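You operate a simulated robot arm through the tools that you are given. There is no shell and no other tool.

Carry out the task below with a simulated robot arm. There is one attempt and no reset: what you move stays moved.

JOB
Roll the cover down, then lay the press plate on it with a short steel bar across each end.
Fine: put the roller back. Set down upright: hand roller.

The check looks at the end state, three seconds after you hand in, the way a careful person would. Anything else that was tipped, shoved, dropped, spilled or broken makes it a failure. Lids that push on must go on centred and level and be pressed home; caps that screw on are set level and turned clockwise until they are tight.

ROBOT AND FRAMES
A 7-joint arm with a two-finger parallel gripper, fixed in place. Base frame: the origin is at the foot of the arm, x ahead of it, y to its left, z up; the work surface is at about z = 0.78. Units: m, degrees, N and s.
With the tool pointing down near the work surface it reaches from about 0.44 to 0.92 m from the base axis. Its first joint turns from -143.0 to 143.0 degrees. Payload 3 kg.
The TCP is the grasp point between the finger pads, 0.03 m short of the fingertips. In the tool frame z runs along the fingers and y along their closing line. Largest opening 0.094 m; finger width 0.028, thickness 0.01; the body of the gripper, 0.05 by 0.096 m, starts 0.055 m behind the TCP.
Orientation is that of the tool frame in the base frame, as a unit quaternion [w, x, y, z]. With the fingers straight down and closing along the base's y, the tool's x points along the base's -x, its y along +y and its z along -z.

CONTROLS
- The arm moves only by the tool jog_arm. Its argument "commands" is a list of rows, each a list of 7 numbers: the shift along the tool's x, y, z in m, then the turn, a rotation vector about the tool's x, y, z in degrees, then the opening, from 0 (shut) to 1 (fully open). In form: [[tx, ty, tz, ax, ay, az, grip], ...]. A call has 1 to 20 rows; each row shifts and turns the commanded pose from where the row before left it, along the tool's axes as they then stand. Rows are played at 5 a second. More than 0.05 m and 8.6 degrees between two rows, or a gripper value outside its range, and nothing of the call is played. A pose out of reach is approached as far as the arm can. The call stops where the force on the tool passes 90 N (or 10 N more than at its start, if that is more) or the arm is blocked; 0.2 s more then pass. Each finger travels about 0.072 m/s and halts on what it meets, pressing with about 39 N; the grip force reading is that of the motor and also rises with nothing between the fingers. The clock runs only during rows and for 0.2 s after the last one: add rows that do not move to give the fingers time. It gives the time, the measured TCP pose, the force on the tool (base axes), the opening and the grip force at its end, in the units of the frame above (readings bear some noise), with the torque about the TCP (base axes, N m) and any sound that the robot's microphone picked up.
- Cameras (640 x 400 px; columns grow to the right, rows downward): "scene" is fixed at [0.0514, 0.4989, 1.3855]; the picture's right is [-0.16, -0.99, 0.00], its down [-0.66, 0.11, -0.74] and it looks along [0.73, -0.12, -0.67] (base axes); focal length 215 px, centre (320, 200). "wrist" rides on the gripper at [0.076, 0.014, -0.102] in the tool frame; the picture's right is [-0.18, 0.98, 0.00], its down [-0.75, -0.14, -0.64] and it looks along [-0.63, -0.12, 0.77] (tool axes); focal length 243 px, centre (320, 200). There is no depth. A picture from a camera that has moved, and an enlarged one, comes with that camera's place and axes in the base frame and with its lens.
- grab_frame(camera): a new picture of that camera. The clock stands still meanwhile.
- zoom(camera, box): a new picture of the part [left, top, right, bottom] of that camera's present view, enlarged. The clock stands still meanwhile.
- hand_in(): hands the job in; it is judged then, once.

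Nothing tells you positions but the pictures and the camera data. Unless the task says otherwise, let go and move clear before handing in.

The tools are called after "Request:" as a command line: name --pt "numbers of a row" for each row, then --argument value for the rest, lists and objects as JSON in quotes. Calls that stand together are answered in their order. jog_arm: Moves the arm, as the interface text tells. Its arguments: {"type":"object","properties":{"commands":{"type":"array"}},"required":["commands"]} The other tools are called the same way: grab_frame (camera) takes a picture; zoom (camera, box) takes an enlarged picture of a part of a camera's view; hand_in () hands the job in.

At the start:

```text
time: 0.0
tool_pos: [0.6171, -0.2013, 1.2019]
tool_rot: [0.0, 0.001, 1.0, 0.0]
wrist_force: [-0.6, 0.0, -0.2]
torque: [-0.02, 0.0, 0.0]
width: 0.094
grip_force: 0.0
```

scene: 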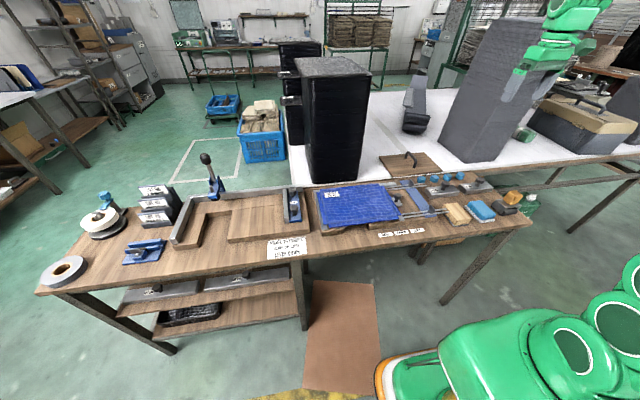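
wrist: 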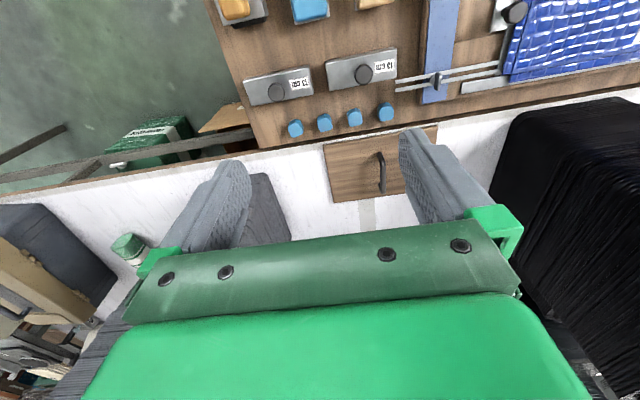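

I see a workbench with a blue board or cover, bars, small blue pegs and a plate with a handle, but I can't tell what everything is yet. I'll zoom in on several areas before moving anything.

Request:
zoom --camera "scene" --box '[300, 140, 460, 240]'

Request:
zoom --camera "scene" --box '[380, 140, 540, 240]'

Request:
zoom --camera "scene" --box '[160, 150, 320, 270]'

Request:
zoom --camera "scene" --box '[30, 170, 190, 290]'

Request:
zoom --camera "wrist" --box '[220, 0, 430, 150]'

Request:
zoom --camera "wrist" --box '[400, 0, 640, 150]'

```text
4.00 times, centred on (380, 190) of scene
camera zoom: at [0.0514, 0.4989, 1.3855], right [-0.16, -0.99, 0.0], down [-0.66, 0.11, -0.74], along [0.73, -0.12, -0.67], focal length 859 px, centre (80, 240)
```

zoom: 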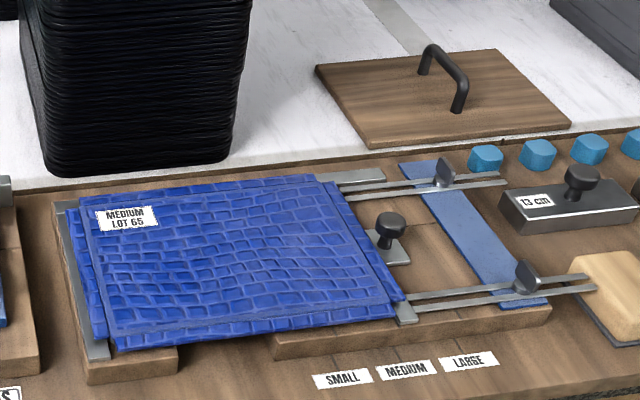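

```text
4.00 times, centred on (460, 190) of scene
camera zoom: at [0.0514, 0.4989, 1.3855], right [-0.16, -0.99, 0.0], down [-0.66, 0.11, -0.74], along [0.73, -0.12, -0.67], focal length 859 px, centre (-240, 240)
```

zoom: 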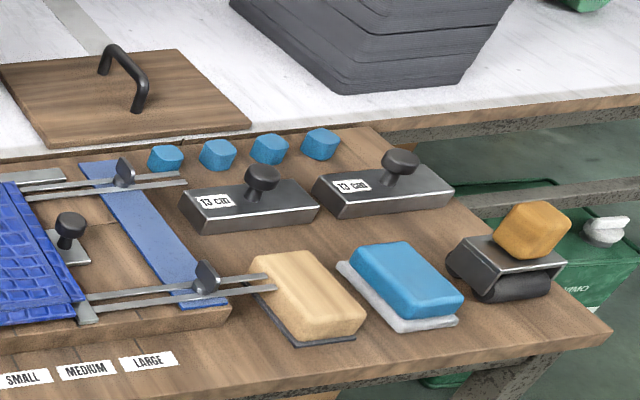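

```text
3.33 times, centred on (240, 210) of scene
camera zoom: at [0.0514, 0.4989, 1.3855], right [-0.16, -0.99, 0.0], down [-0.66, 0.11, -0.74], along [0.73, -0.12, -0.67], focal length 716 px, centre (587, 167)
```

zoom: 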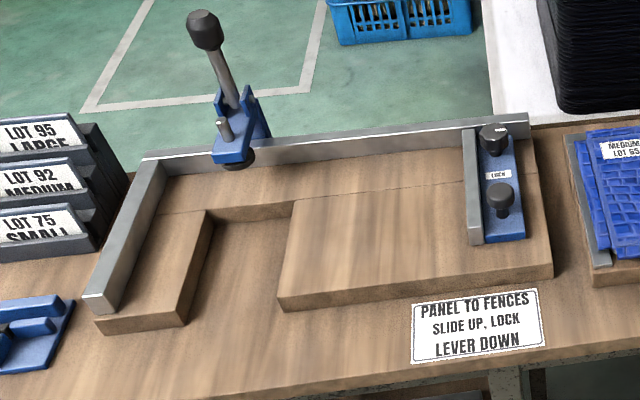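

```text
3.33 times, centred on (110, 230) of scene
camera zoom: at [0.0514, 0.4989, 1.3855], right [-0.16, -0.99, 0.0], down [-0.66, 0.11, -0.74], along [0.73, -0.12, -0.67], focal length 716 px, centre (1020, 100)
```

zoom: 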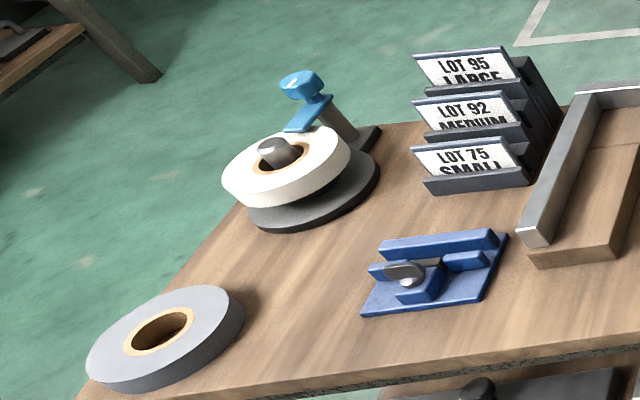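

```text
2.67 times, centred on (325, 75) of wrist
camera zoom: at [0.5416, -0.1873, 1.3041], right [0.18, 0.98, 0.0], down [0.75, -0.14, 0.64], along [0.63, -0.12, -0.77], focal length 647 px, centre (307, 533)
```

zoom: 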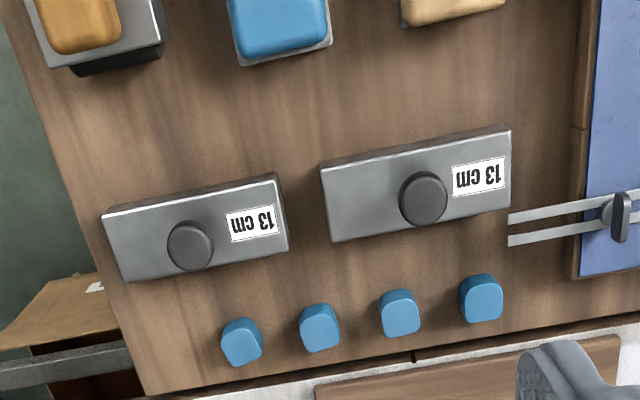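

```text
2.67 times, centred on (520, 75) of wrist
camera zoom: at [0.5416, -0.1873, 1.3041], right [0.18, 0.98, 0.0], down [0.75, -0.14, 0.64], along [0.63, -0.12, -0.77], focal length 647 px, centre (-213, 533)
```

zoom: 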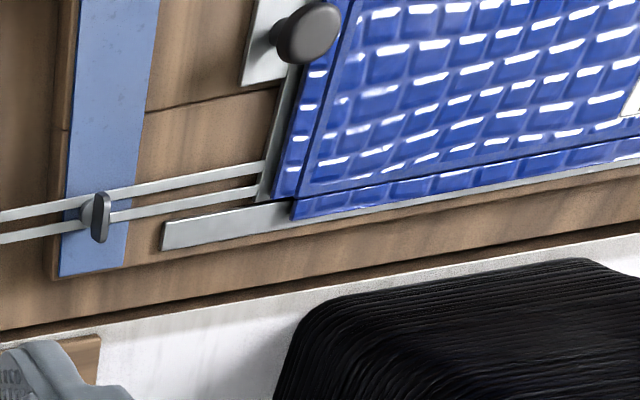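

The blue "MEDIUM LOT 65" cover sits in a jig. The wooden board with a handle behind it looks like the press plate, and there are two "13 cm" steel bars. The black roller with the orange grip is at the right end. I'll look at the shelf below and each item more closely.

Request:
zoom --camera "scene" --box '[100, 250, 310, 370]'

Request:
zoom --camera "scene" --box '[310, 175, 410, 240]'

Request:
zoom --camera "scene" --box '[460, 170, 560, 235]'

Request:
zoom --camera "scene" --box '[375, 140, 455, 190]'

Request:
zoom --camera "scene" --box '[420, 170, 500, 220]'

Request:
zoom --camera "scene" --box '[370, 60, 640, 200]'

```text
3.05 times, centred on (205, 310) of scene
camera zoom: at [0.0514, 0.4989, 1.3855], right [-0.16, -0.99, 0.0], down [-0.66, 0.11, -0.74], along [0.73, -0.12, -0.67], focal length 655 px, centre (670, -135)
```

zoom: 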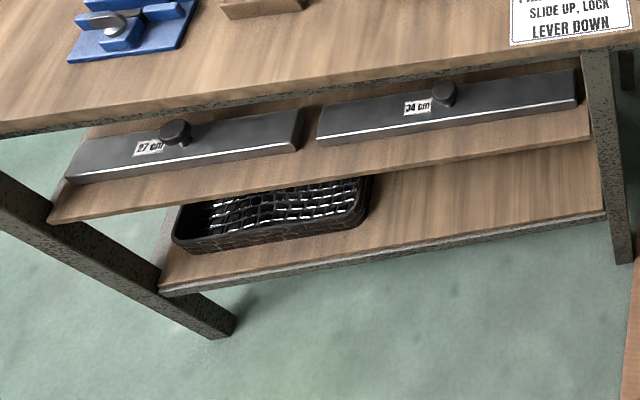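

```text
6.15 times, centred on (360, 208) of scene
camera zoom: at [0.0514, 0.4989, 1.3855], right [-0.16, -0.99, 0.0], down [-0.66, 0.11, -0.74], along [0.73, -0.12, -0.67], focal length 1322 px, centre (74, 154)
```

zoom: 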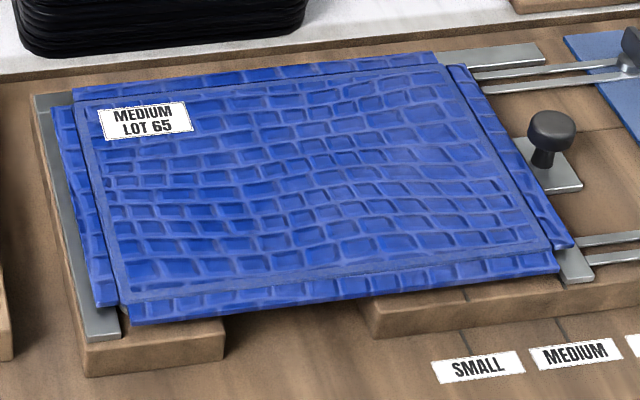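

```text
6.15 times, centred on (510, 202) of scene
camera zoom: at [0.0514, 0.4989, 1.3855], right [-0.16, -0.99, 0.0], down [-0.66, 0.11, -0.74], along [0.73, -0.12, -0.67], focal length 1322 px, centre (-849, 185)
```

zoom: 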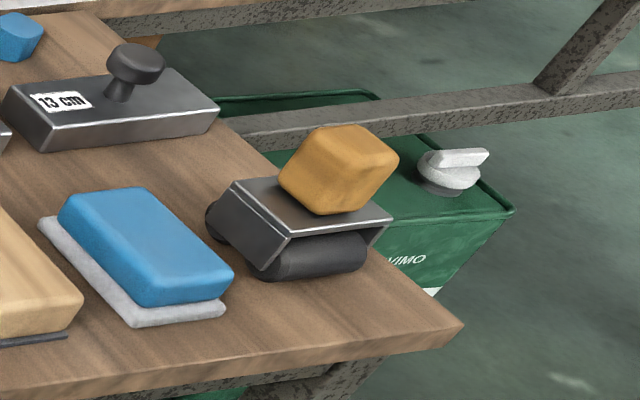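

```text
8.00 times, centred on (415, 165) of scene
camera zoom: at [0.0514, 0.4989, 1.3855], right [-0.16, -0.99, 0.0], down [-0.66, 0.11, -0.74], along [0.73, -0.12, -0.67], focal length 1718 px, centre (-440, 480)
```

zoom: 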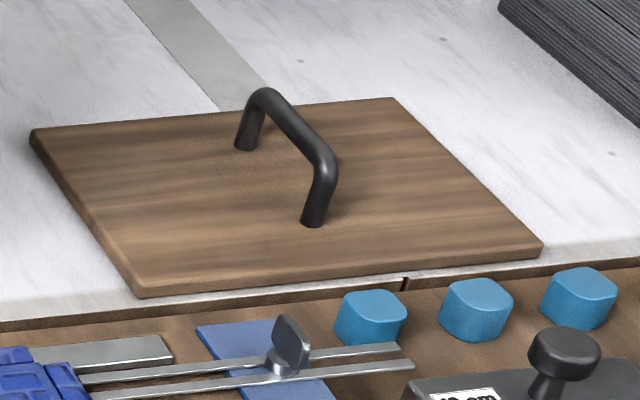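

```text
8.00 times, centred on (460, 195) of scene
camera zoom: at [0.0514, 0.4989, 1.3855], right [-0.16, -0.99, 0.0], down [-0.66, 0.11, -0.74], along [0.73, -0.12, -0.67], focal length 1718 px, centre (-800, 240)
```

zoom: 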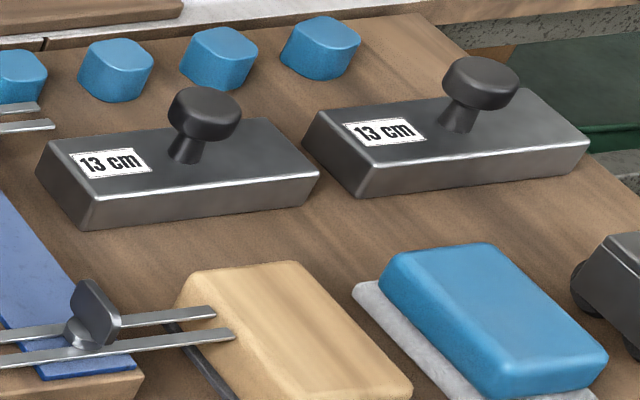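

```text
2.37 times, centred on (505, 130) of scene
camera zoom: at [0.0514, 0.4989, 1.3855], right [-0.16, -0.99, 0.0], down [-0.66, 0.11, -0.74], along [0.73, -0.12, -0.67], focal length 509 px, centre (-118, 366)
```

zoom: 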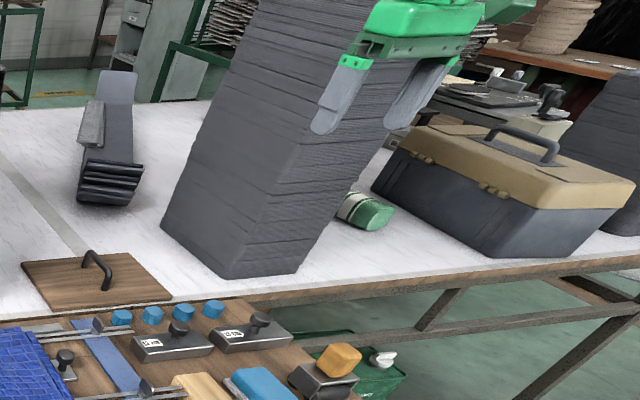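

The layout is clearer now. The main cover panel spans about x 0.55–0.73, y 0.13–0.39. The press plate is centred near (0.89, -0.09) with its handle along x. The two 13 cm bars are near (0.656, -0.131) and (0.656, -0.288); the 27 and 34 cm bars under the bench are the long ones. The hand roller is near (0.52, -0.32). I'll move the wrist camera over the roller for a closer look.

Request:
jog_arm --pt "0.0112 -0.0198 0.0333 0 0 0 1" --pt "0.0112 -0.0198 0.0333 0 0 0 1" --pt "0.0112 -0.0198 0.0333 0 0 0 1" --pt "0.0112 -0.0198 0.0333 0 0 0 1" --pt "0.0112 -0.0198 0.0333 0 0 0 1" --pt "0.0112 -0.0198 0.0333 0 0 0 1" --pt "0 0 0 0 0 0 1"

Request:
grab_frame --camera "wrist"

Request:
zoom --camera "wrist" --box '[220, 0, 420, 125]'

```text
time: 1.6
tool_pos: [0.5521, -0.3217, 1.0014]
tool_rot: [0.0, 0.0, 1.0, 0.0]
wrist_force: [-0.1, -0.1, -0.1]
torque: [0.02, 0.0, -0.04]
width: 0.0938
grip_force: 0.1
```

```text
taken
camera wrist: at [0.4759, -0.3086, 1.1039], right [0.18, 0.98, 0.0], down [0.75, -0.14, 0.64], along [0.63, -0.12, -0.77], focal length 243 px, centre (320, 200)
```

wrist: 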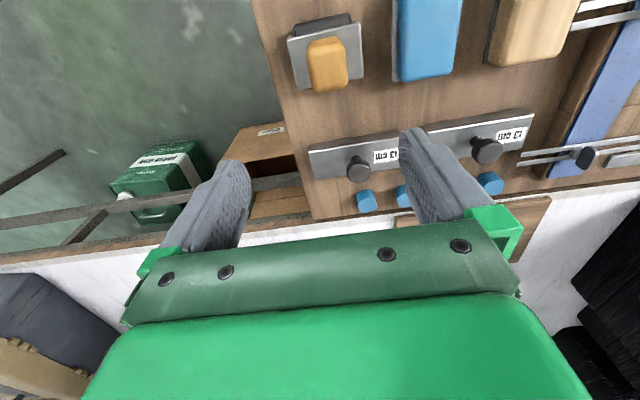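

```text
3.20 times, centred on (320, 62) of wrist
camera zoom: at [0.4759, -0.3086, 1.1039], right [0.18, 0.98, 0.0], down [0.75, -0.14, 0.64], along [0.63, -0.12, -0.77], focal length 776 px, centre (320, 640)
```

zoom: 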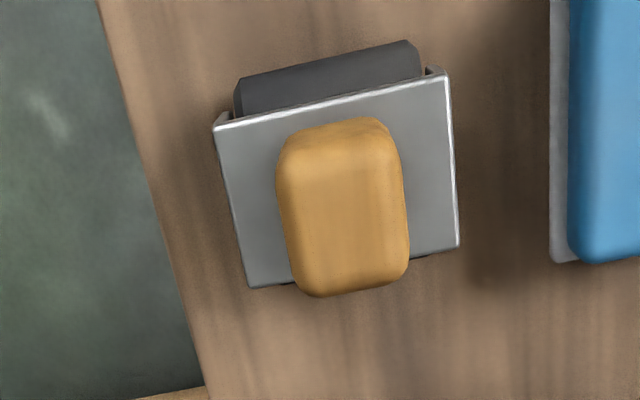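

The roller's bracket is axis-aligned, about x 0.50–0.546, y -0.345 to -0.276, with the orange grip block on top. I'll zoom further to understand its rollers and how it stands.

Request:
zoom --camera "scene" --box '[488, 186, 528, 211]'

Request:
zoom --camera "wrist" --box '[280, 0, 376, 60]'

```text
16.00 times, centred on (508, 198) of scene
camera zoom: at [0.0514, 0.4989, 1.3855], right [-0.16, -0.99, 0.0], down [-0.66, 0.11, -0.74], along [0.73, -0.12, -0.67], focal length 3436 px, centre (-2688, 224)
```

zoom: 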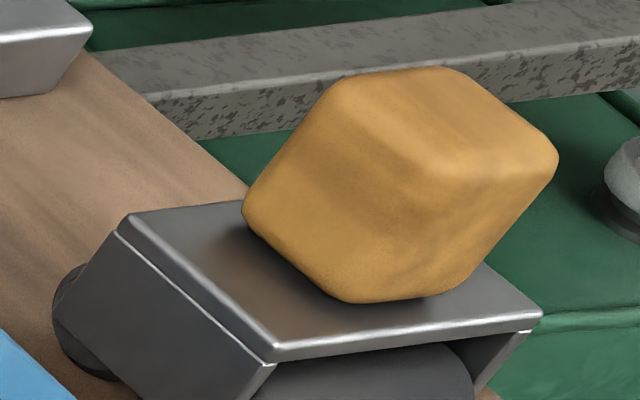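

```text
6.67 times, centred on (328, 30) of wrist
camera zoom: at [0.4759, -0.3086, 1.1039], right [0.18, 0.98, 0.0], down [0.75, -0.14, 0.64], along [0.63, -0.12, -0.77], focal length 1618 px, centre (267, 1333)
```

zoom: 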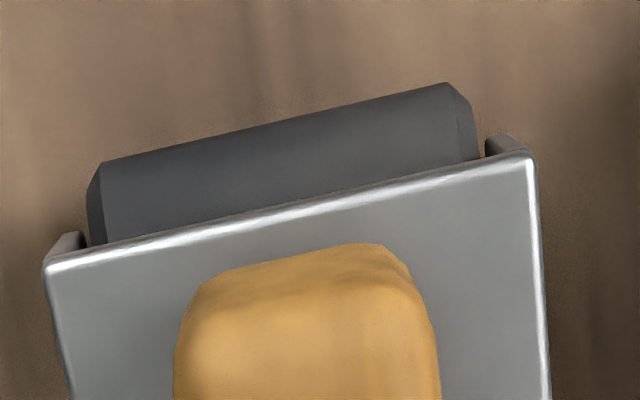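

The roller stands on its drum(s) with the bracket top near z 0.826 and the grip block about 35 × 42 × 43 mm. Next I'll move the wrist camera over to the cover and jig to see their heights and obstacles.

Request:
jog_arm --pt "0.003 0 -0.033 0 0 0 1" --pt "0.003 0 -0.033 0 0 0 1" --pt "0.003 0 -0.033 0 0 0 1" --pt "0.006 0.044 0 0 0 0 1" --pt "0.006 0.044 0 0 0 0 1" --pt "0.006 0.044 0 0 0 0 1" --pt "0.006 0.044 0 0 0 0 1" --pt "0.006 0.044 0 0 0 0 1" --pt "0.006 0.044 0 0 0 0 1" --pt "0.006 0.044 0 0 0 0 1" --pt "0.006 0.044 0 0 0 0 1" --pt "0.006 0.044 0 0 0 0 1" --pt "0.006 0.044 0 0 0 0 1" --pt "0.006 0.044 0 0 0 0 1" --pt "0.006 0.044 0 0 0 0 1" --pt "0.006 0.044 0 0 0 0 1" --pt "0 0 0 0 0 0 1"

Request:
grab_frame --camera "wrist"

Request:
grab_frame --camera "scene"

```text
time: 5.2
tool_pos: [0.4629, 0.2518, 1.0998]
tool_rot: [0.0, 0.002, 1.0, 0.0]
wrist_force: [-0.8, -0.4, 0.4]
torque: [-0.03, 0.01, 0.0]
width: 0.094
grip_force: 0.0
```

```text
taken
camera wrist: at [0.3868, 0.2658, 1.203], right [0.19, 0.98, 0.0], down [0.75, -0.14, 0.64], along [0.63, -0.12, -0.77], focal length 243 px, centre (320, 200)
```

wrist: 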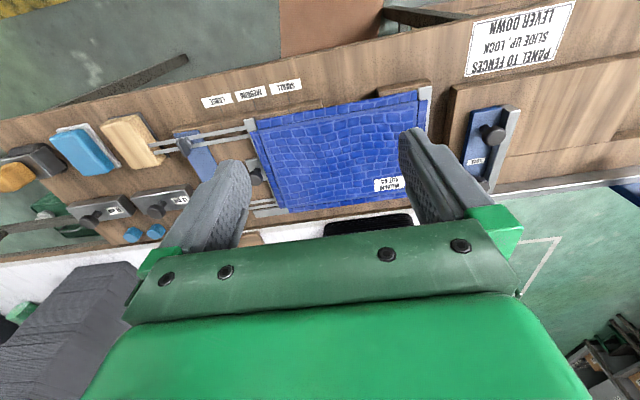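

```text
taken
```

scene: 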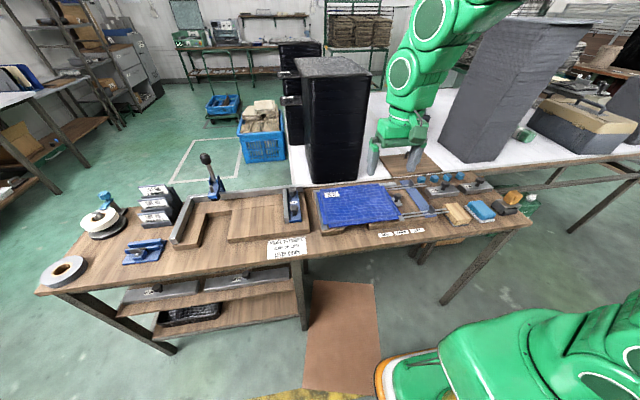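

The wrist view shows the whole cover in its jig. I'll zoom in on it for corners, heights and neighbouring parts.

Request:
zoom --camera "wrist" --box '[230, 70, 440, 220]'

Request:
zoom --camera "wrist" --box '[180, 90, 320, 220]'

Request:
zoom --camera "wrist" --box '[350, 70, 470, 150]'

Request:
zoom --camera "scene" --box '[310, 200, 370, 240]'

Request:
zoom --camera "scene" --box '[375, 180, 445, 225]'

```text
2.67 times, centred on (335, 145) of wrist
camera zoom: at [0.3868, 0.2658, 1.203], right [0.19, 0.98, 0.0], down [0.75, -0.14, 0.64], along [0.63, -0.12, -0.77], focal length 647 px, centre (280, 347)
```

zoom: 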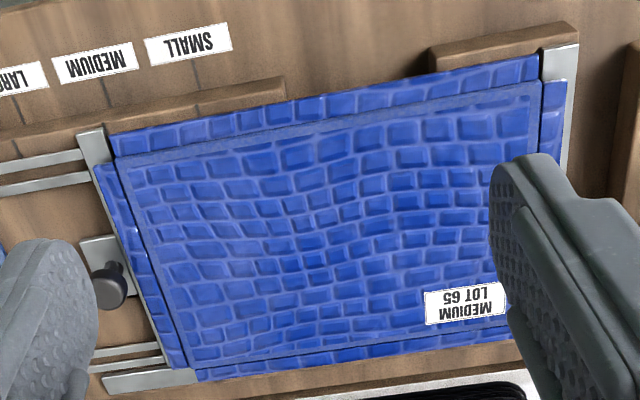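

```text
3.08 times, centred on (250, 155) of wrist
camera zoom: at [0.3868, 0.2658, 1.203], right [0.19, 0.98, 0.0], down [0.75, -0.14, 0.64], along [0.63, -0.12, -0.77], focal length 746 px, centre (535, 338)
```

zoom: 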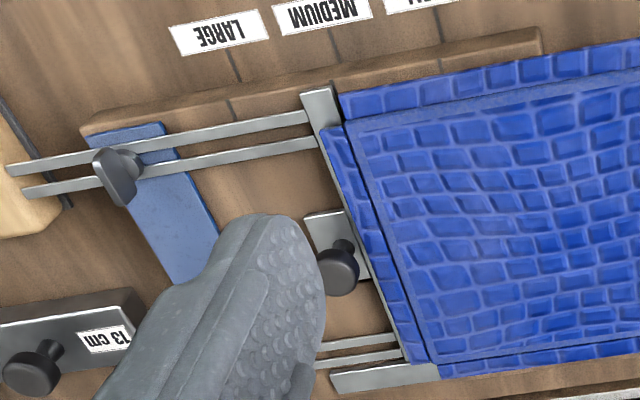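

```text
5.00 times, centred on (410, 110) of wrist
camera zoom: at [0.3868, 0.2658, 1.203], right [0.19, 0.98, 0.0], down [0.75, -0.14, 0.64], along [0.63, -0.12, -0.77], focal length 1213 px, centre (-130, 650)
```

zoom: 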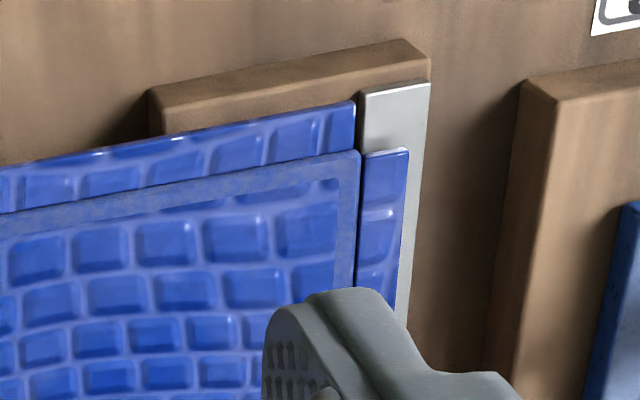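

```text
10.00 times, centred on (340, 220) of scene
camera zoom: at [0.0514, 0.4989, 1.3855], right [-0.16, -0.99, 0.0], down [-0.66, 0.11, -0.74], along [0.73, -0.12, -0.67], focal length 2148 px, centre (120, 0)
```

zoom: 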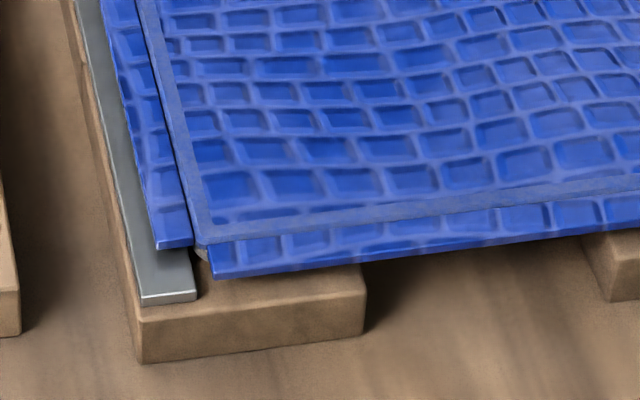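

```text
8.89 times, centred on (410, 202) of scene
camera zoom: at [0.0514, 0.4989, 1.3855], right [-0.16, -0.99, 0.0], down [-0.66, 0.11, -0.74], along [0.73, -0.12, -0.67], focal length 1909 px, centre (-480, 178)
```

zoom: 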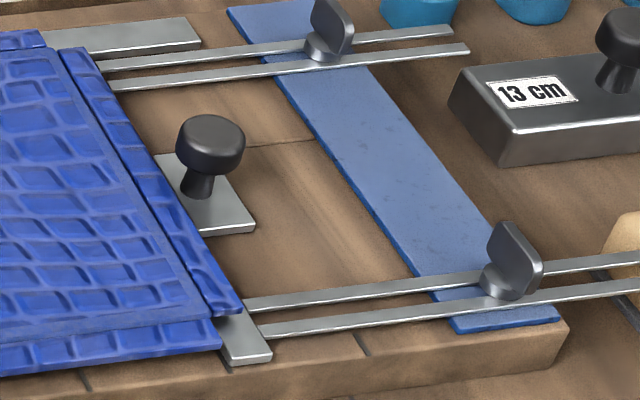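

The cover's main panel works out to about x 0.537–0.715, y 0.133–0.390, top near z 0.82, with the flaps slightly lower. There's a jig knob near (0.62, 0.10). The roller has two small drums about 53 mm wide with their axis along y, so it rolls along x. Now I'll move above the roller to pick it up.

Request:
jog_arm --pt "-0.00426 -0.0401 0 0 0 0 1" --pt "-0.00426 -0.0401 0 0 0 0 1" --pt "-0.00426 -0.0401 0 0 0 0 1" --pt "-0.00426 -0.0401 0 0 0 0 1" --pt "-0.00426 -0.0401 0 0 0 0 1" --pt "-0.00426 -0.0401 0 0 0 0 1" --pt "-0.00426 -0.0401 0 0 0 0 1" --pt "-0.00426 -0.0401 0 0 0 0 1" --pt "-0.00426 -0.0401 0 0 0 0 1" --pt "-0.00426 -0.0401 0 0 0 0 1" --pt "-0.00426 -0.0401 0 0 0 0 1" --pt "-0.00426 -0.0401 0 0 0 0 1" --pt "-0.00426 -0.0401 0 0 0 0 0.8" --pt "-0.00426 -0.0401 0 0 0 0 0.7" --pt "0 0 0.04 0 0 0 0.7" --pt "0 0 0.04 0 0 0 0.7" --pt "0 0 0.04 0 0 0 0.7" --pt "0 0 0 0 0 0 0.7"

Request:
zoom --camera "wrist" --box '[160, 0, 480, 200]'

Request:
zoom --camera "scene" --box '[440, 120, 568, 200]'

```text
time: 9.0
tool_pos: [0.523, -0.3088, 0.9829]
tool_rot: [-0.001, 0.0, 1.0, 0.0]
wrist_force: [0.2, -0.3, 0.6]
torque: [0.02, 0.03, 0.04]
width: 0.0658
grip_force: 0.1
```

```text
2.00 times, centred on (320, 100) of wrist
camera zoom: at [0.448, -0.2954, 1.0846], right [0.18, 0.98, 0.0], down [0.75, -0.14, 0.64], along [0.63, -0.12, -0.77], focal length 485 px, centre (320, 400)
```

zoom: 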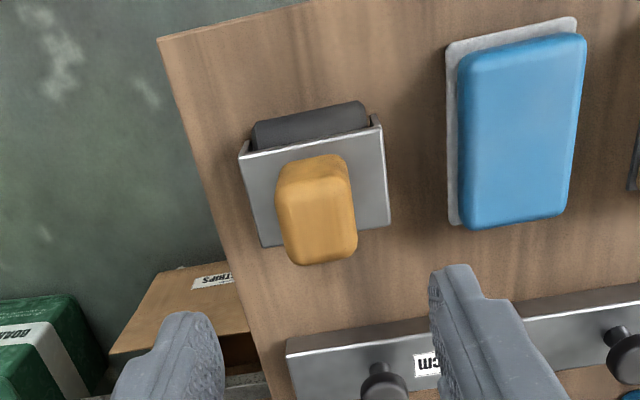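

```text
5.00 times, centred on (504, 160) of scene
camera zoom: at [0.0514, 0.4989, 1.3855], right [-0.16, -0.99, 0.0], down [-0.66, 0.11, -0.74], along [0.73, -0.12, -0.67], focal length 1074 px, centre (-600, 400)
```

zoom: 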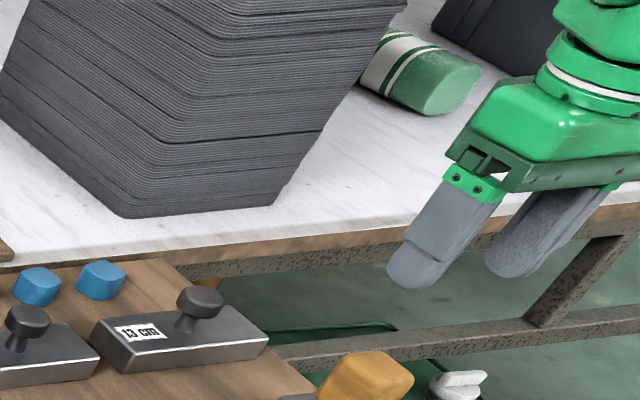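

The roller is centred at about (0.5235, -0.311) and the gripper is directly above it. I'll descend over the grip block with a partial opening and check for contact before closing.

Request:
jog_arm --pt "0 -0.002 0.04 0 0 0 0.7" --pt "0 0 0.04 0 0 0 0.7" --pt "0 0 0.02 0 0 0 0.7" --pt "0 0 0.01 0 0 0 0.7" --pt "0 0 0.005 0 0 0 0.7" --pt "0 0 0 0 0 0 0.7"

Request:
zoom --camera "scene" --box '[460, 150, 556, 210]'

Request:
zoom --camera "wrist" --box '[160, 0, 480, 200]'

```text
time: 10.4
tool_pos: [0.5247, -0.311, 0.8664]
tool_rot: [0.0, 0.001, 1.0, -0.001]
wrist_force: [-0.4, 0.2, -1.3]
torque: [-0.04, 0.0, -0.03]
width: 0.0657
grip_force: 0.1
```

```text
6.67 times, centred on (508, 180) of scene
camera zoom: at [0.0514, 0.4989, 1.3855], right [-0.16, -0.99, 0.0], down [-0.66, 0.11, -0.74], along [0.73, -0.12, -0.67], focal length 1432 px, centre (-933, 333)
```

zoom: 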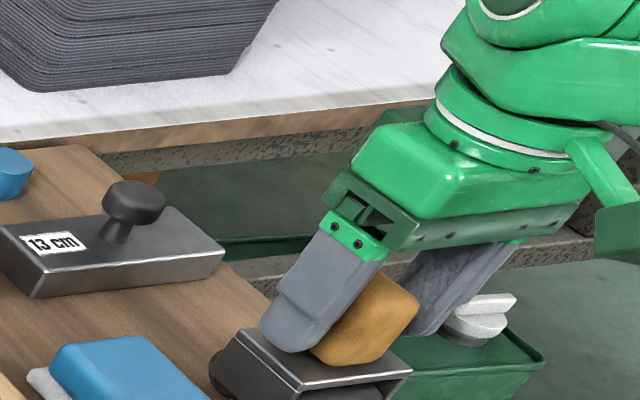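

```text
2.00 times, centred on (320, 100) of wrist
camera zoom: at [0.4481, -0.2975, 0.9693], right [0.18, 0.98, 0.0], down [0.75, -0.14, 0.64], along [0.63, -0.12, -0.77], focal length 485 px, centre (320, 400)
```

zoom: 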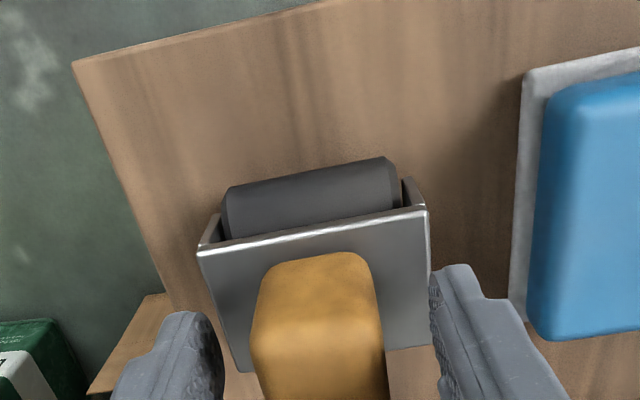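

The fingers straddle the block just above the bracket plate. I'll go down a few more millimetres until the tips nearly touch the plate, then close.

Request:
jog_arm --pt "0 0 0.003 0 0 0 0.7" --pt "0 0 0.002 0 0 0 0.7" --pt "0 0 0.0 0 0 0 0.7"

```text
time: 11.2
tool_pos: [0.5242, -0.3107, 0.861]
tool_rot: [0.0, 0.0, 1.0, -0.001]
wrist_force: [-0.6, 0.1, -1.2]
torque: [0.01, -0.02, 0.02]
width: 0.0656
grip_force: 0.0
```

Request:
jog_arm --pt "0 0 0.003 0 0 0 0.7" --pt "0 0 0.002 0 0 0 0.7" --pt "0 0 0.0 0 0 0 0.7"

Request:
zoom --camera "scene" --box '[484, 175, 532, 205]'

```text
time: 12.0
tool_pos: [0.5231, -0.3115, 0.8554]
tool_rot: [0.0, 0.0, 1.0, 0.0]
wrist_force: [0.3, 4.1, 14.9]
torque: [0.25, -0.01, 0.0]
width: 0.0656
grip_force: 0.0
```

```text
13.33 times, centred on (508, 190) of scene
camera zoom: at [0.0514, 0.4989, 1.3855], right [-0.16, -0.99, 0.0], down [-0.66, 0.11, -0.74], along [0.73, -0.12, -0.67], focal length 2864 px, centre (-2187, 333)
```

zoom: 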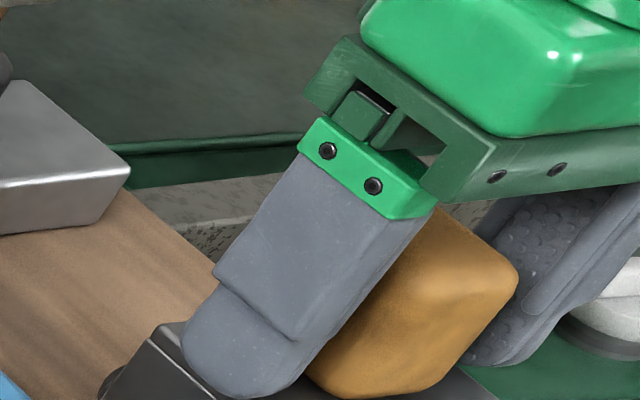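

The fingertips reached the bracket plate at TCP z about 0.856 (15 N). I'll back off 2 mm, close on the block and lift straight up.

Request:
jog_arm --pt "0 0 -0.002 0 0 0 0.7" --pt "0 0 0 0 0 0 0.3" --pt "0 0 0 0 0 0 0" --pt "0 0 0 0 0 0 0" --pt "0 0 0 0 0 0 0" --pt "0 0 0 0 0 0 0"

```text
time: 13.4
tool_pos: [0.5249, -0.3109, 0.8579]
tool_rot: [-0.001, 0.001, 1.0, 0.0]
wrist_force: [0.1, -0.1, -0.5]
torque: [0.04, 0.0, 0.0]
width: 0.038
grip_force: 39.0
```

Request:
jog_arm --pt "0 0 -0.01 0 0 0 0" --pt "0 0 -0.03 0 0 0 0" --pt "0 0 -0.04 0 0 0 0" --pt "0 0 -0.04 0 0 0 0" --pt "0 0 0 0 0 0 0"

Request:
zoom --camera "scene" --box '[460, 120, 588, 200]'

Request:
grab_frame --camera "wrist"

```text
time: 14.6
tool_pos: [0.5237, -0.3117, 0.9792]
tool_rot: [0.0, 0.0, 1.0, 0.0]
wrist_force: [0.0, 0.7, -2.0]
torque: [0.0, 0.0, 0.03]
width: 0.0379
grip_force: 38.9
```

```text
5.00 times, centred on (524, 160) of scene
camera zoom: at [0.0514, 0.4989, 1.3855], right [-0.16, -0.99, 0.0], down [-0.66, 0.11, -0.74], along [0.73, -0.12, -0.67], focal length 1074 px, centre (-700, 400)
```

zoom: 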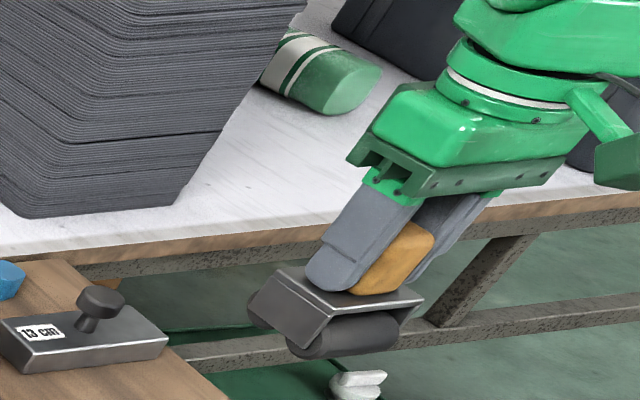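

```text
taken
camera wrist: at [0.4473, -0.2978, 1.0812], right [0.18, 0.98, 0.0], down [0.75, -0.14, 0.64], along [0.63, -0.12, -0.77], focal length 243 px, centre (320, 200)
```

wrist: 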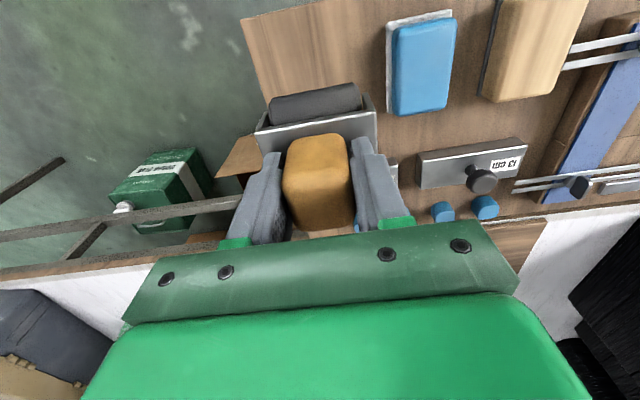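

The roller is held level. Next I'll carry it at z 0.98 over to the middle of the cover and check alignment from both cameras before touching down.

Request:
jog_arm --pt "-0.003 0.041 0 0 0 0 0" --pt "-0.003 0.041 0 0 0 0 0" --pt "-0.003 0.041 0 0 0 0 0" --pt "-0.003 0.041 0 0 0 0 0" --pt "-0.003 0.041 0 0 0 0 0" --pt "-0.003 0.041 0 0 0 0 0" --pt "-0.003 0.041 0 0 0 0 0" --pt "-0.003 0.041 0 0 0 0 0" --pt "-0.003 0.041 0 0 0 0 0" --pt "-0.003 0.041 0 0 0 0 0" --pt "-0.003 0.041 0 0 0 0 0" --pt "-0.003 0.041 0 0 0 0 0" --pt "-0.003 0.041 0 0 0 0 0" --pt "-0.003 0.04 0 0 0 0 0" --pt "0 0 0.03 0 0 0 0" --pt "0 0 0.03 0 0 0 0" --pt "0 0 0 0 0 0 0"

Request:
zoom --camera "scene" --box '[300, 150, 428, 230]'

Request:
grab_frame --camera "wrist"

```text
time: 18.2
tool_pos: [0.5662, 0.2617, 0.9166]
tool_rot: [0.0, 0.001, 1.0, 0.0]
wrist_force: [-0.9, -0.8, -2.7]
torque: [0.01, -0.01, -0.01]
width: 0.0381
grip_force: 38.8
```

```text
5.00 times, centred on (364, 190) of scene
camera zoom: at [0.0514, 0.4989, 1.3855], right [-0.16, -0.99, 0.0], down [-0.66, 0.11, -0.74], along [0.73, -0.12, -0.67], focal length 1074 px, centre (100, 250)
```

zoom: 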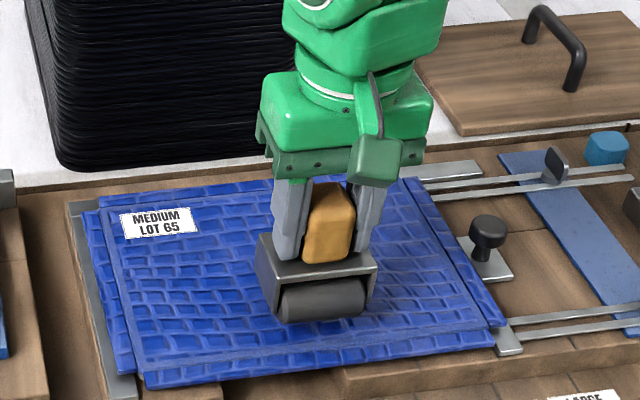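

```text
taken
camera wrist: at [0.4906, 0.2749, 1.019], right [0.19, 0.98, 0.0], down [0.75, -0.14, 0.64], along [0.63, -0.12, -0.77], focal length 243 px, centre (320, 200)
```

wrist: 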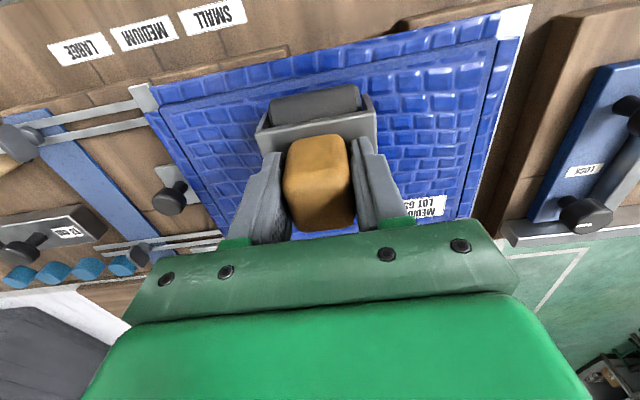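

The roller hovers about 2 cm above the cover, square to it. I'll lower it in small steps to find the contact height.

Request:
jog_arm --pt "0 0 0.005 0 0 0 0" --pt "0 0 0.005 0 0 0 0" --pt "0 0 0.003 0 0 0 0" --pt "0 0 0 0 0 0 0"

Request:
zoom --camera "scene" --box '[340, 180, 388, 210]'

```text
time: 19.2
tool_pos: [0.5669, 0.2614, 0.9051]
tool_rot: [0.0, -0.001, 1.0, 0.0]
wrist_force: [-0.4, 0.0, -3.0]
torque: [-0.04, 0.07, 0.02]
width: 0.038
grip_force: 39.1
```

```text
13.33 times, centred on (364, 195) of scene
camera zoom: at [0.0514, 0.4989, 1.3855], right [-0.16, -0.99, 0.0], down [-0.66, 0.11, -0.74], along [0.73, -0.12, -0.67], focal length 2864 px, centre (-267, 267)
```

zoom: 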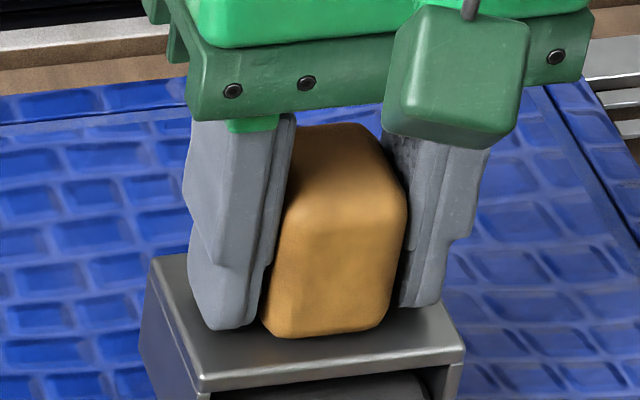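

Request:
jog_arm --pt "0 0 0.003 0 0 0 0" --pt "0 0 0.002 0 0 0 0" --pt "0 0 0 0 0 0 0"

Request:
jog_arm --pt "0 0 0.002 0 0 0 0" --pt "0 0 0 0 0 0 0"

Request:
jog_arm --pt "0 0 0.002 0 0 0 0" --pt "0 0 0 0 0 0 0"

```text
time: 20.0
tool_pos: [0.5665, 0.2621, 0.8995]
tool_rot: [0.0, 0.0, 1.0, -0.001]
wrist_force: [-0.1, 0.1, -1.6]
torque: [-0.02, 0.05, 0.01]
width: 0.038
grip_force: 39.2
```

```text
time: 20.6
tool_pos: [0.5669, 0.2619, 0.8992]
tool_rot: [0.001, 0.0, 1.0, 0.0]
wrist_force: [-0.4, -0.7, 19.5]
torque: [-0.2, -0.33, 0.01]
width: 0.0381
grip_force: 38.7
```

```text
time: 21.2
tool_pos: [0.5665, 0.2624, 0.897]
tool_rot: [0.0, 0.0, 1.0, 0.001]
wrist_force: [1.9, -0.3, 40.2]
torque: [-0.01, -0.45, 0.0]
width: 0.038
grip_force: 39.2
```

Contact with the cover is at about TCP z 0.8985, and pressing gives about 10 N per mm. I'll ease to roughly 30 N and roll the middle strip forward along x.

Request:
jog_arm --pt "0.01 0 -0.001 0 0 0 0" --pt "0.01 0 0 0 0 0 0" --pt "-0.02 0 0 0 0 0 0" --pt "-0.02 0 0 0 0 0 0" --pt "-0.02 0 0 0 0 0 0" --pt "-0.02 0 0 0 0 0 0" --pt "0 0 0 0 0 0 0"

Request:
zoom --camera "scene" --box '[300, 160, 428, 240]'

```text
time: 22.8
tool_pos: [0.6265, 0.2621, 0.8975]
tool_rot: [0.001, 0.002, 1.0, 0.001]
wrist_force: [2.9, 3.7, 47.1]
torque: [0.21, 0.37, -0.05]
width: 0.0379
grip_force: 39.0
```

```text
5.00 times, centred on (364, 200) of scene
camera zoom: at [0.0514, 0.4989, 1.3855], right [-0.16, -0.99, 0.0], down [-0.66, 0.11, -0.74], along [0.73, -0.12, -0.67], focal length 1074 px, centre (100, 200)
```

zoom: 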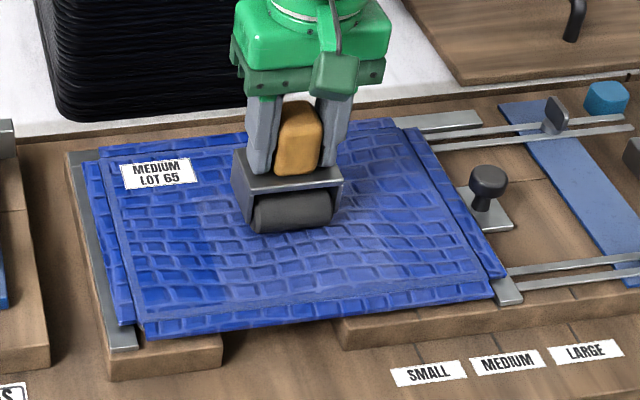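

The strip rolls fine at 47 N, which is a bit firm. I'll ease 1.5 mm and continue to the far edge, then lift.

Request:
jog_arm --pt "-0.02 0 -0.0015 0 0 0 0" --pt "-0.02 0 0 0 0 0 0" --pt "-0.02 0 0 0 0 0 0" --pt "-0.018 0 0 0 0 0 0" --pt "0 0 0 0 0 0 0"

Request:
zoom --camera "scene" --box '[300, 160, 428, 240]'

Request:
grab_frame --camera "wrist"

```text
time: 24.0
tool_pos: [0.7042, 0.2626, 0.8965]
tool_rot: [0.0, 0.001, 1.0, 0.0]
wrist_force: [0.3, -2.4, 12.8]
torque: [-0.22, 0.28, 0.03]
width: 0.0383
grip_force: 38.4
```

```text
5.00 times, centred on (364, 200) of scene
camera zoom: at [0.0514, 0.4989, 1.3855], right [-0.16, -0.99, 0.0], down [-0.66, 0.11, -0.74], along [0.73, -0.12, -0.67], focal length 1074 px, centre (100, 200)
```

zoom: 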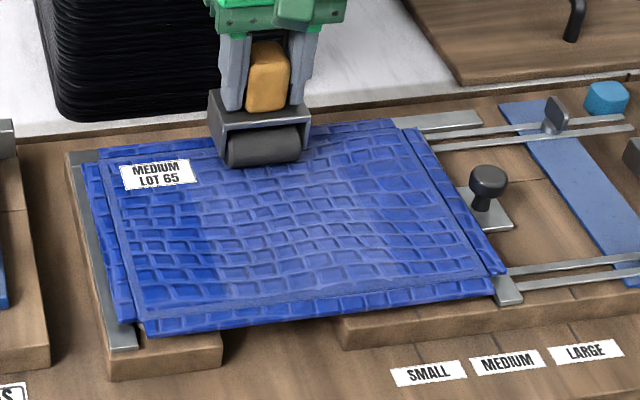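

```text
taken
camera wrist: at [0.6279, 0.2757, 0.9994], right [0.19, 0.98, 0.0], down [0.75, -0.14, 0.64], along [0.63, -0.12, -0.77], focal length 243 px, centre (320, 200)
```

wrist: 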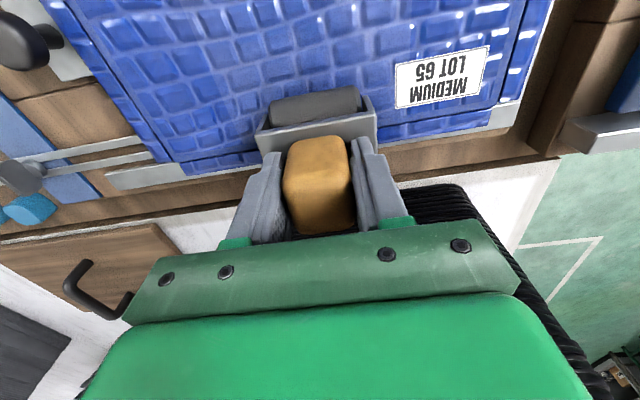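

Rolled areas turn visibly paler, so progress shows up in the pictures. I'll lift off and look at the extent of the rolled strip.

Request:
jog_arm --pt "0 0 -0.01 0 0 0 0" --pt "0.02 0 -0.02 0 0 0 0" --pt "0.04 0 -0.02 0 0 0 0" --pt "0.04 0 -0.02 0 0 0 0" --pt "0.04 0 0 0 0 0 0" --pt "0.02 0 0 0 0 0 0" --pt "0 0 0 0 0 0 0"

Request:
zoom --camera "scene" --box '[308, 176, 404, 236]'

Request:
zoom --camera "wrist" --box '[120, 0, 560, 275]'

```text
time: 25.6
tool_pos: [0.5435, 0.2633, 0.9667]
tool_rot: [0.0, 0.0, 1.0, 0.0]
wrist_force: [-0.1, 0.6, -2.9]
torque: [-0.01, -0.03, -0.01]
width: 0.0378
grip_force: 38.6
```

```text
6.67 times, centred on (356, 206) of scene
camera zoom: at [0.0514, 0.4989, 1.3855], right [-0.16, -0.99, 0.0], down [-0.66, 0.11, -0.74], along [0.73, -0.12, -0.67], focal length 1432 px, centre (80, 160)
```

zoom: 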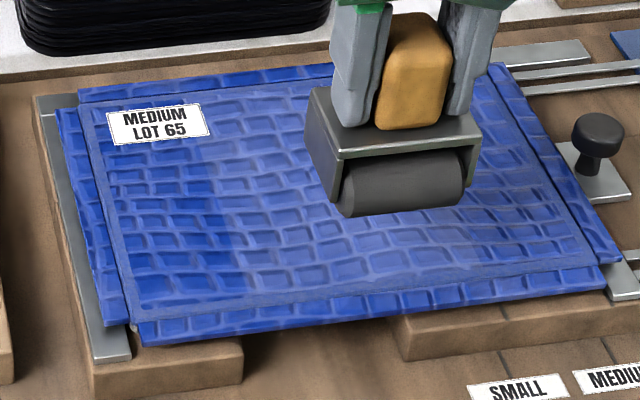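

```text
1.45 times, centred on (340, 138) of wrist
camera zoom: at [0.4677, 0.2766, 1.0702], right [0.18, 0.98, 0.0], down [0.75, -0.14, 0.64], along [0.63, -0.12, -0.77], focal length 353 px, centre (291, 291)
```

zoom: 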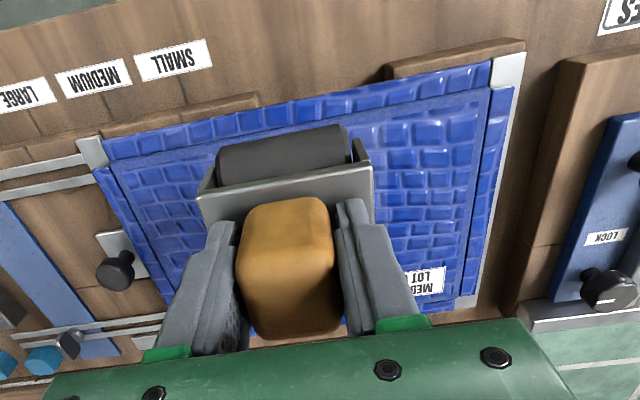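

The middle strip (y about 0.235–0.29) is done. Next pass at y 0.222, rolling forward from x 0.551 to 0.70, then lifting.

Request:
jog_arm --pt "-0.007 -0.04 0.025 0 0 0 0" --pt "0 0 0.033 0 0 0 0" --pt "0 0 0.01 0 0 0 0" --pt "0 0 0.003 0 0 0 0" --pt "0 0 0 0 0 0 0"

Request:
jog_arm --pt "-0.02 0 0 0 0 0 0" --pt "-0.02 0 0 0 0 0 0" --pt "-0.02 0 0 0 0 0 0" --pt "-0.02 0 0 0 0 0 0"

Request:
jog_arm --pt "-0.02 0 0 0 0 0 0" --pt "-0.02 0 0 0 0 0 0" --pt "-0.02 0 0 0 0 0 0" --pt "-0.009 0 0 0 0 0 0" --pt "0 0 0 0 0 0 0"

```text
time: 26.8
tool_pos: [0.5507, 0.2221, 0.8987]
tool_rot: [0.001, 0.0, 1.0, 0.001]
wrist_force: [-1.0, -0.2, 5.1]
torque: [0.17, 0.07, 0.02]
width: 0.0384
grip_force: 38.6
```

```text
time: 27.8
tool_pos: [0.6309, 0.2233, 0.8986]
tool_rot: [0.0, 0.001, 1.0, 0.0]
wrist_force: [1.2, 0.9, 11.7]
torque: [0.31, 0.2, 0.02]
width: 0.0379
grip_force: 38.9
```

```text
time: 29.0
tool_pos: [0.7001, 0.2221, 0.8981]
tool_rot: [0.0, 0.001, 1.0, -0.001]
wrist_force: [0.6, 0.2, -2.6]
torque: [0.05, 0.0, -0.03]
width: 0.038
grip_force: 38.8
```

Contact is lighter now, probably because the block seated further into the fingers during the first press. I'll press about 2.5 mm lower and roll this strip back with proper pressure.

Request:
jog_arm --pt "0.006 0 0.002 0 0 0 0" --pt "0 0 0.001 0 0 0 0" --pt "0 0 0 0 0 0 0"

```text
time: 29.8
tool_pos: [0.695, 0.2205, 0.8969]
tool_rot: [0.001, 0.001, 1.0, 0.0]
wrist_force: [2.0, -0.7, 48.4]
torque: [-0.09, 0.67, 0.02]
width: 0.0382
grip_force: 39.2
```

Request:
jog_arm --pt "0.015 0 -0.0008 0 0 0 0" --pt "0.02 0 0 0 0 0 0" --pt "0.02 0 0 0 0 0 0" --pt "0.02 0 0 0 0 0 0"

Request:
jog_arm --pt "0.02 0 0 0 0 0 0" --pt "0.02 0 0 0 0 0 0" --pt "0.018 0 0 0 0 0 0" --pt "0.008 0 0 0 0 0 0" --pt "0 0 0 0 0 0 0"

Request:
zoom --camera "scene" --box '[308, 176, 404, 236]'

```text
time: 30.8
tool_pos: [0.6187, 0.2225, 0.8983]
tool_rot: [0.002, 0.0, 1.0, 0.0]
wrist_force: [-3.6, -4.0, 71.5]
torque: [0.72, 0.28, 0.02]
width: 0.0381
grip_force: 39.1
```

```text
time: 32.0
tool_pos: [0.555, 0.2223, 0.8959]
tool_rot: [0.004, 0.001, 1.0, 0.001]
wrist_force: [-0.7, -6.2, 23.5]
torque: [-0.45, -0.15, -0.04]
width: 0.0381
grip_force: 39.0
stopped in row 5: the force on the tool passed its limit at 91 N (the readings are from after the stop); the commanded pose is now the measured one
```

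```text
6.67 times, centred on (356, 206) of scene
camera zoom: at [0.0514, 0.4989, 1.3855], right [-0.16, -0.99, 0.0], down [-0.66, 0.11, -0.74], along [0.73, -0.12, -0.67], focal length 1432 px, centre (80, 160)
```

zoom: 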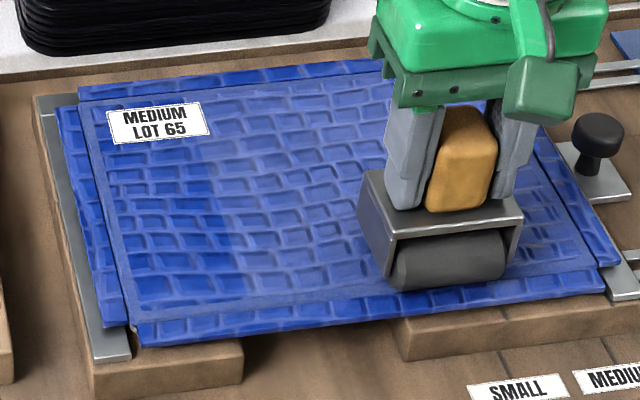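

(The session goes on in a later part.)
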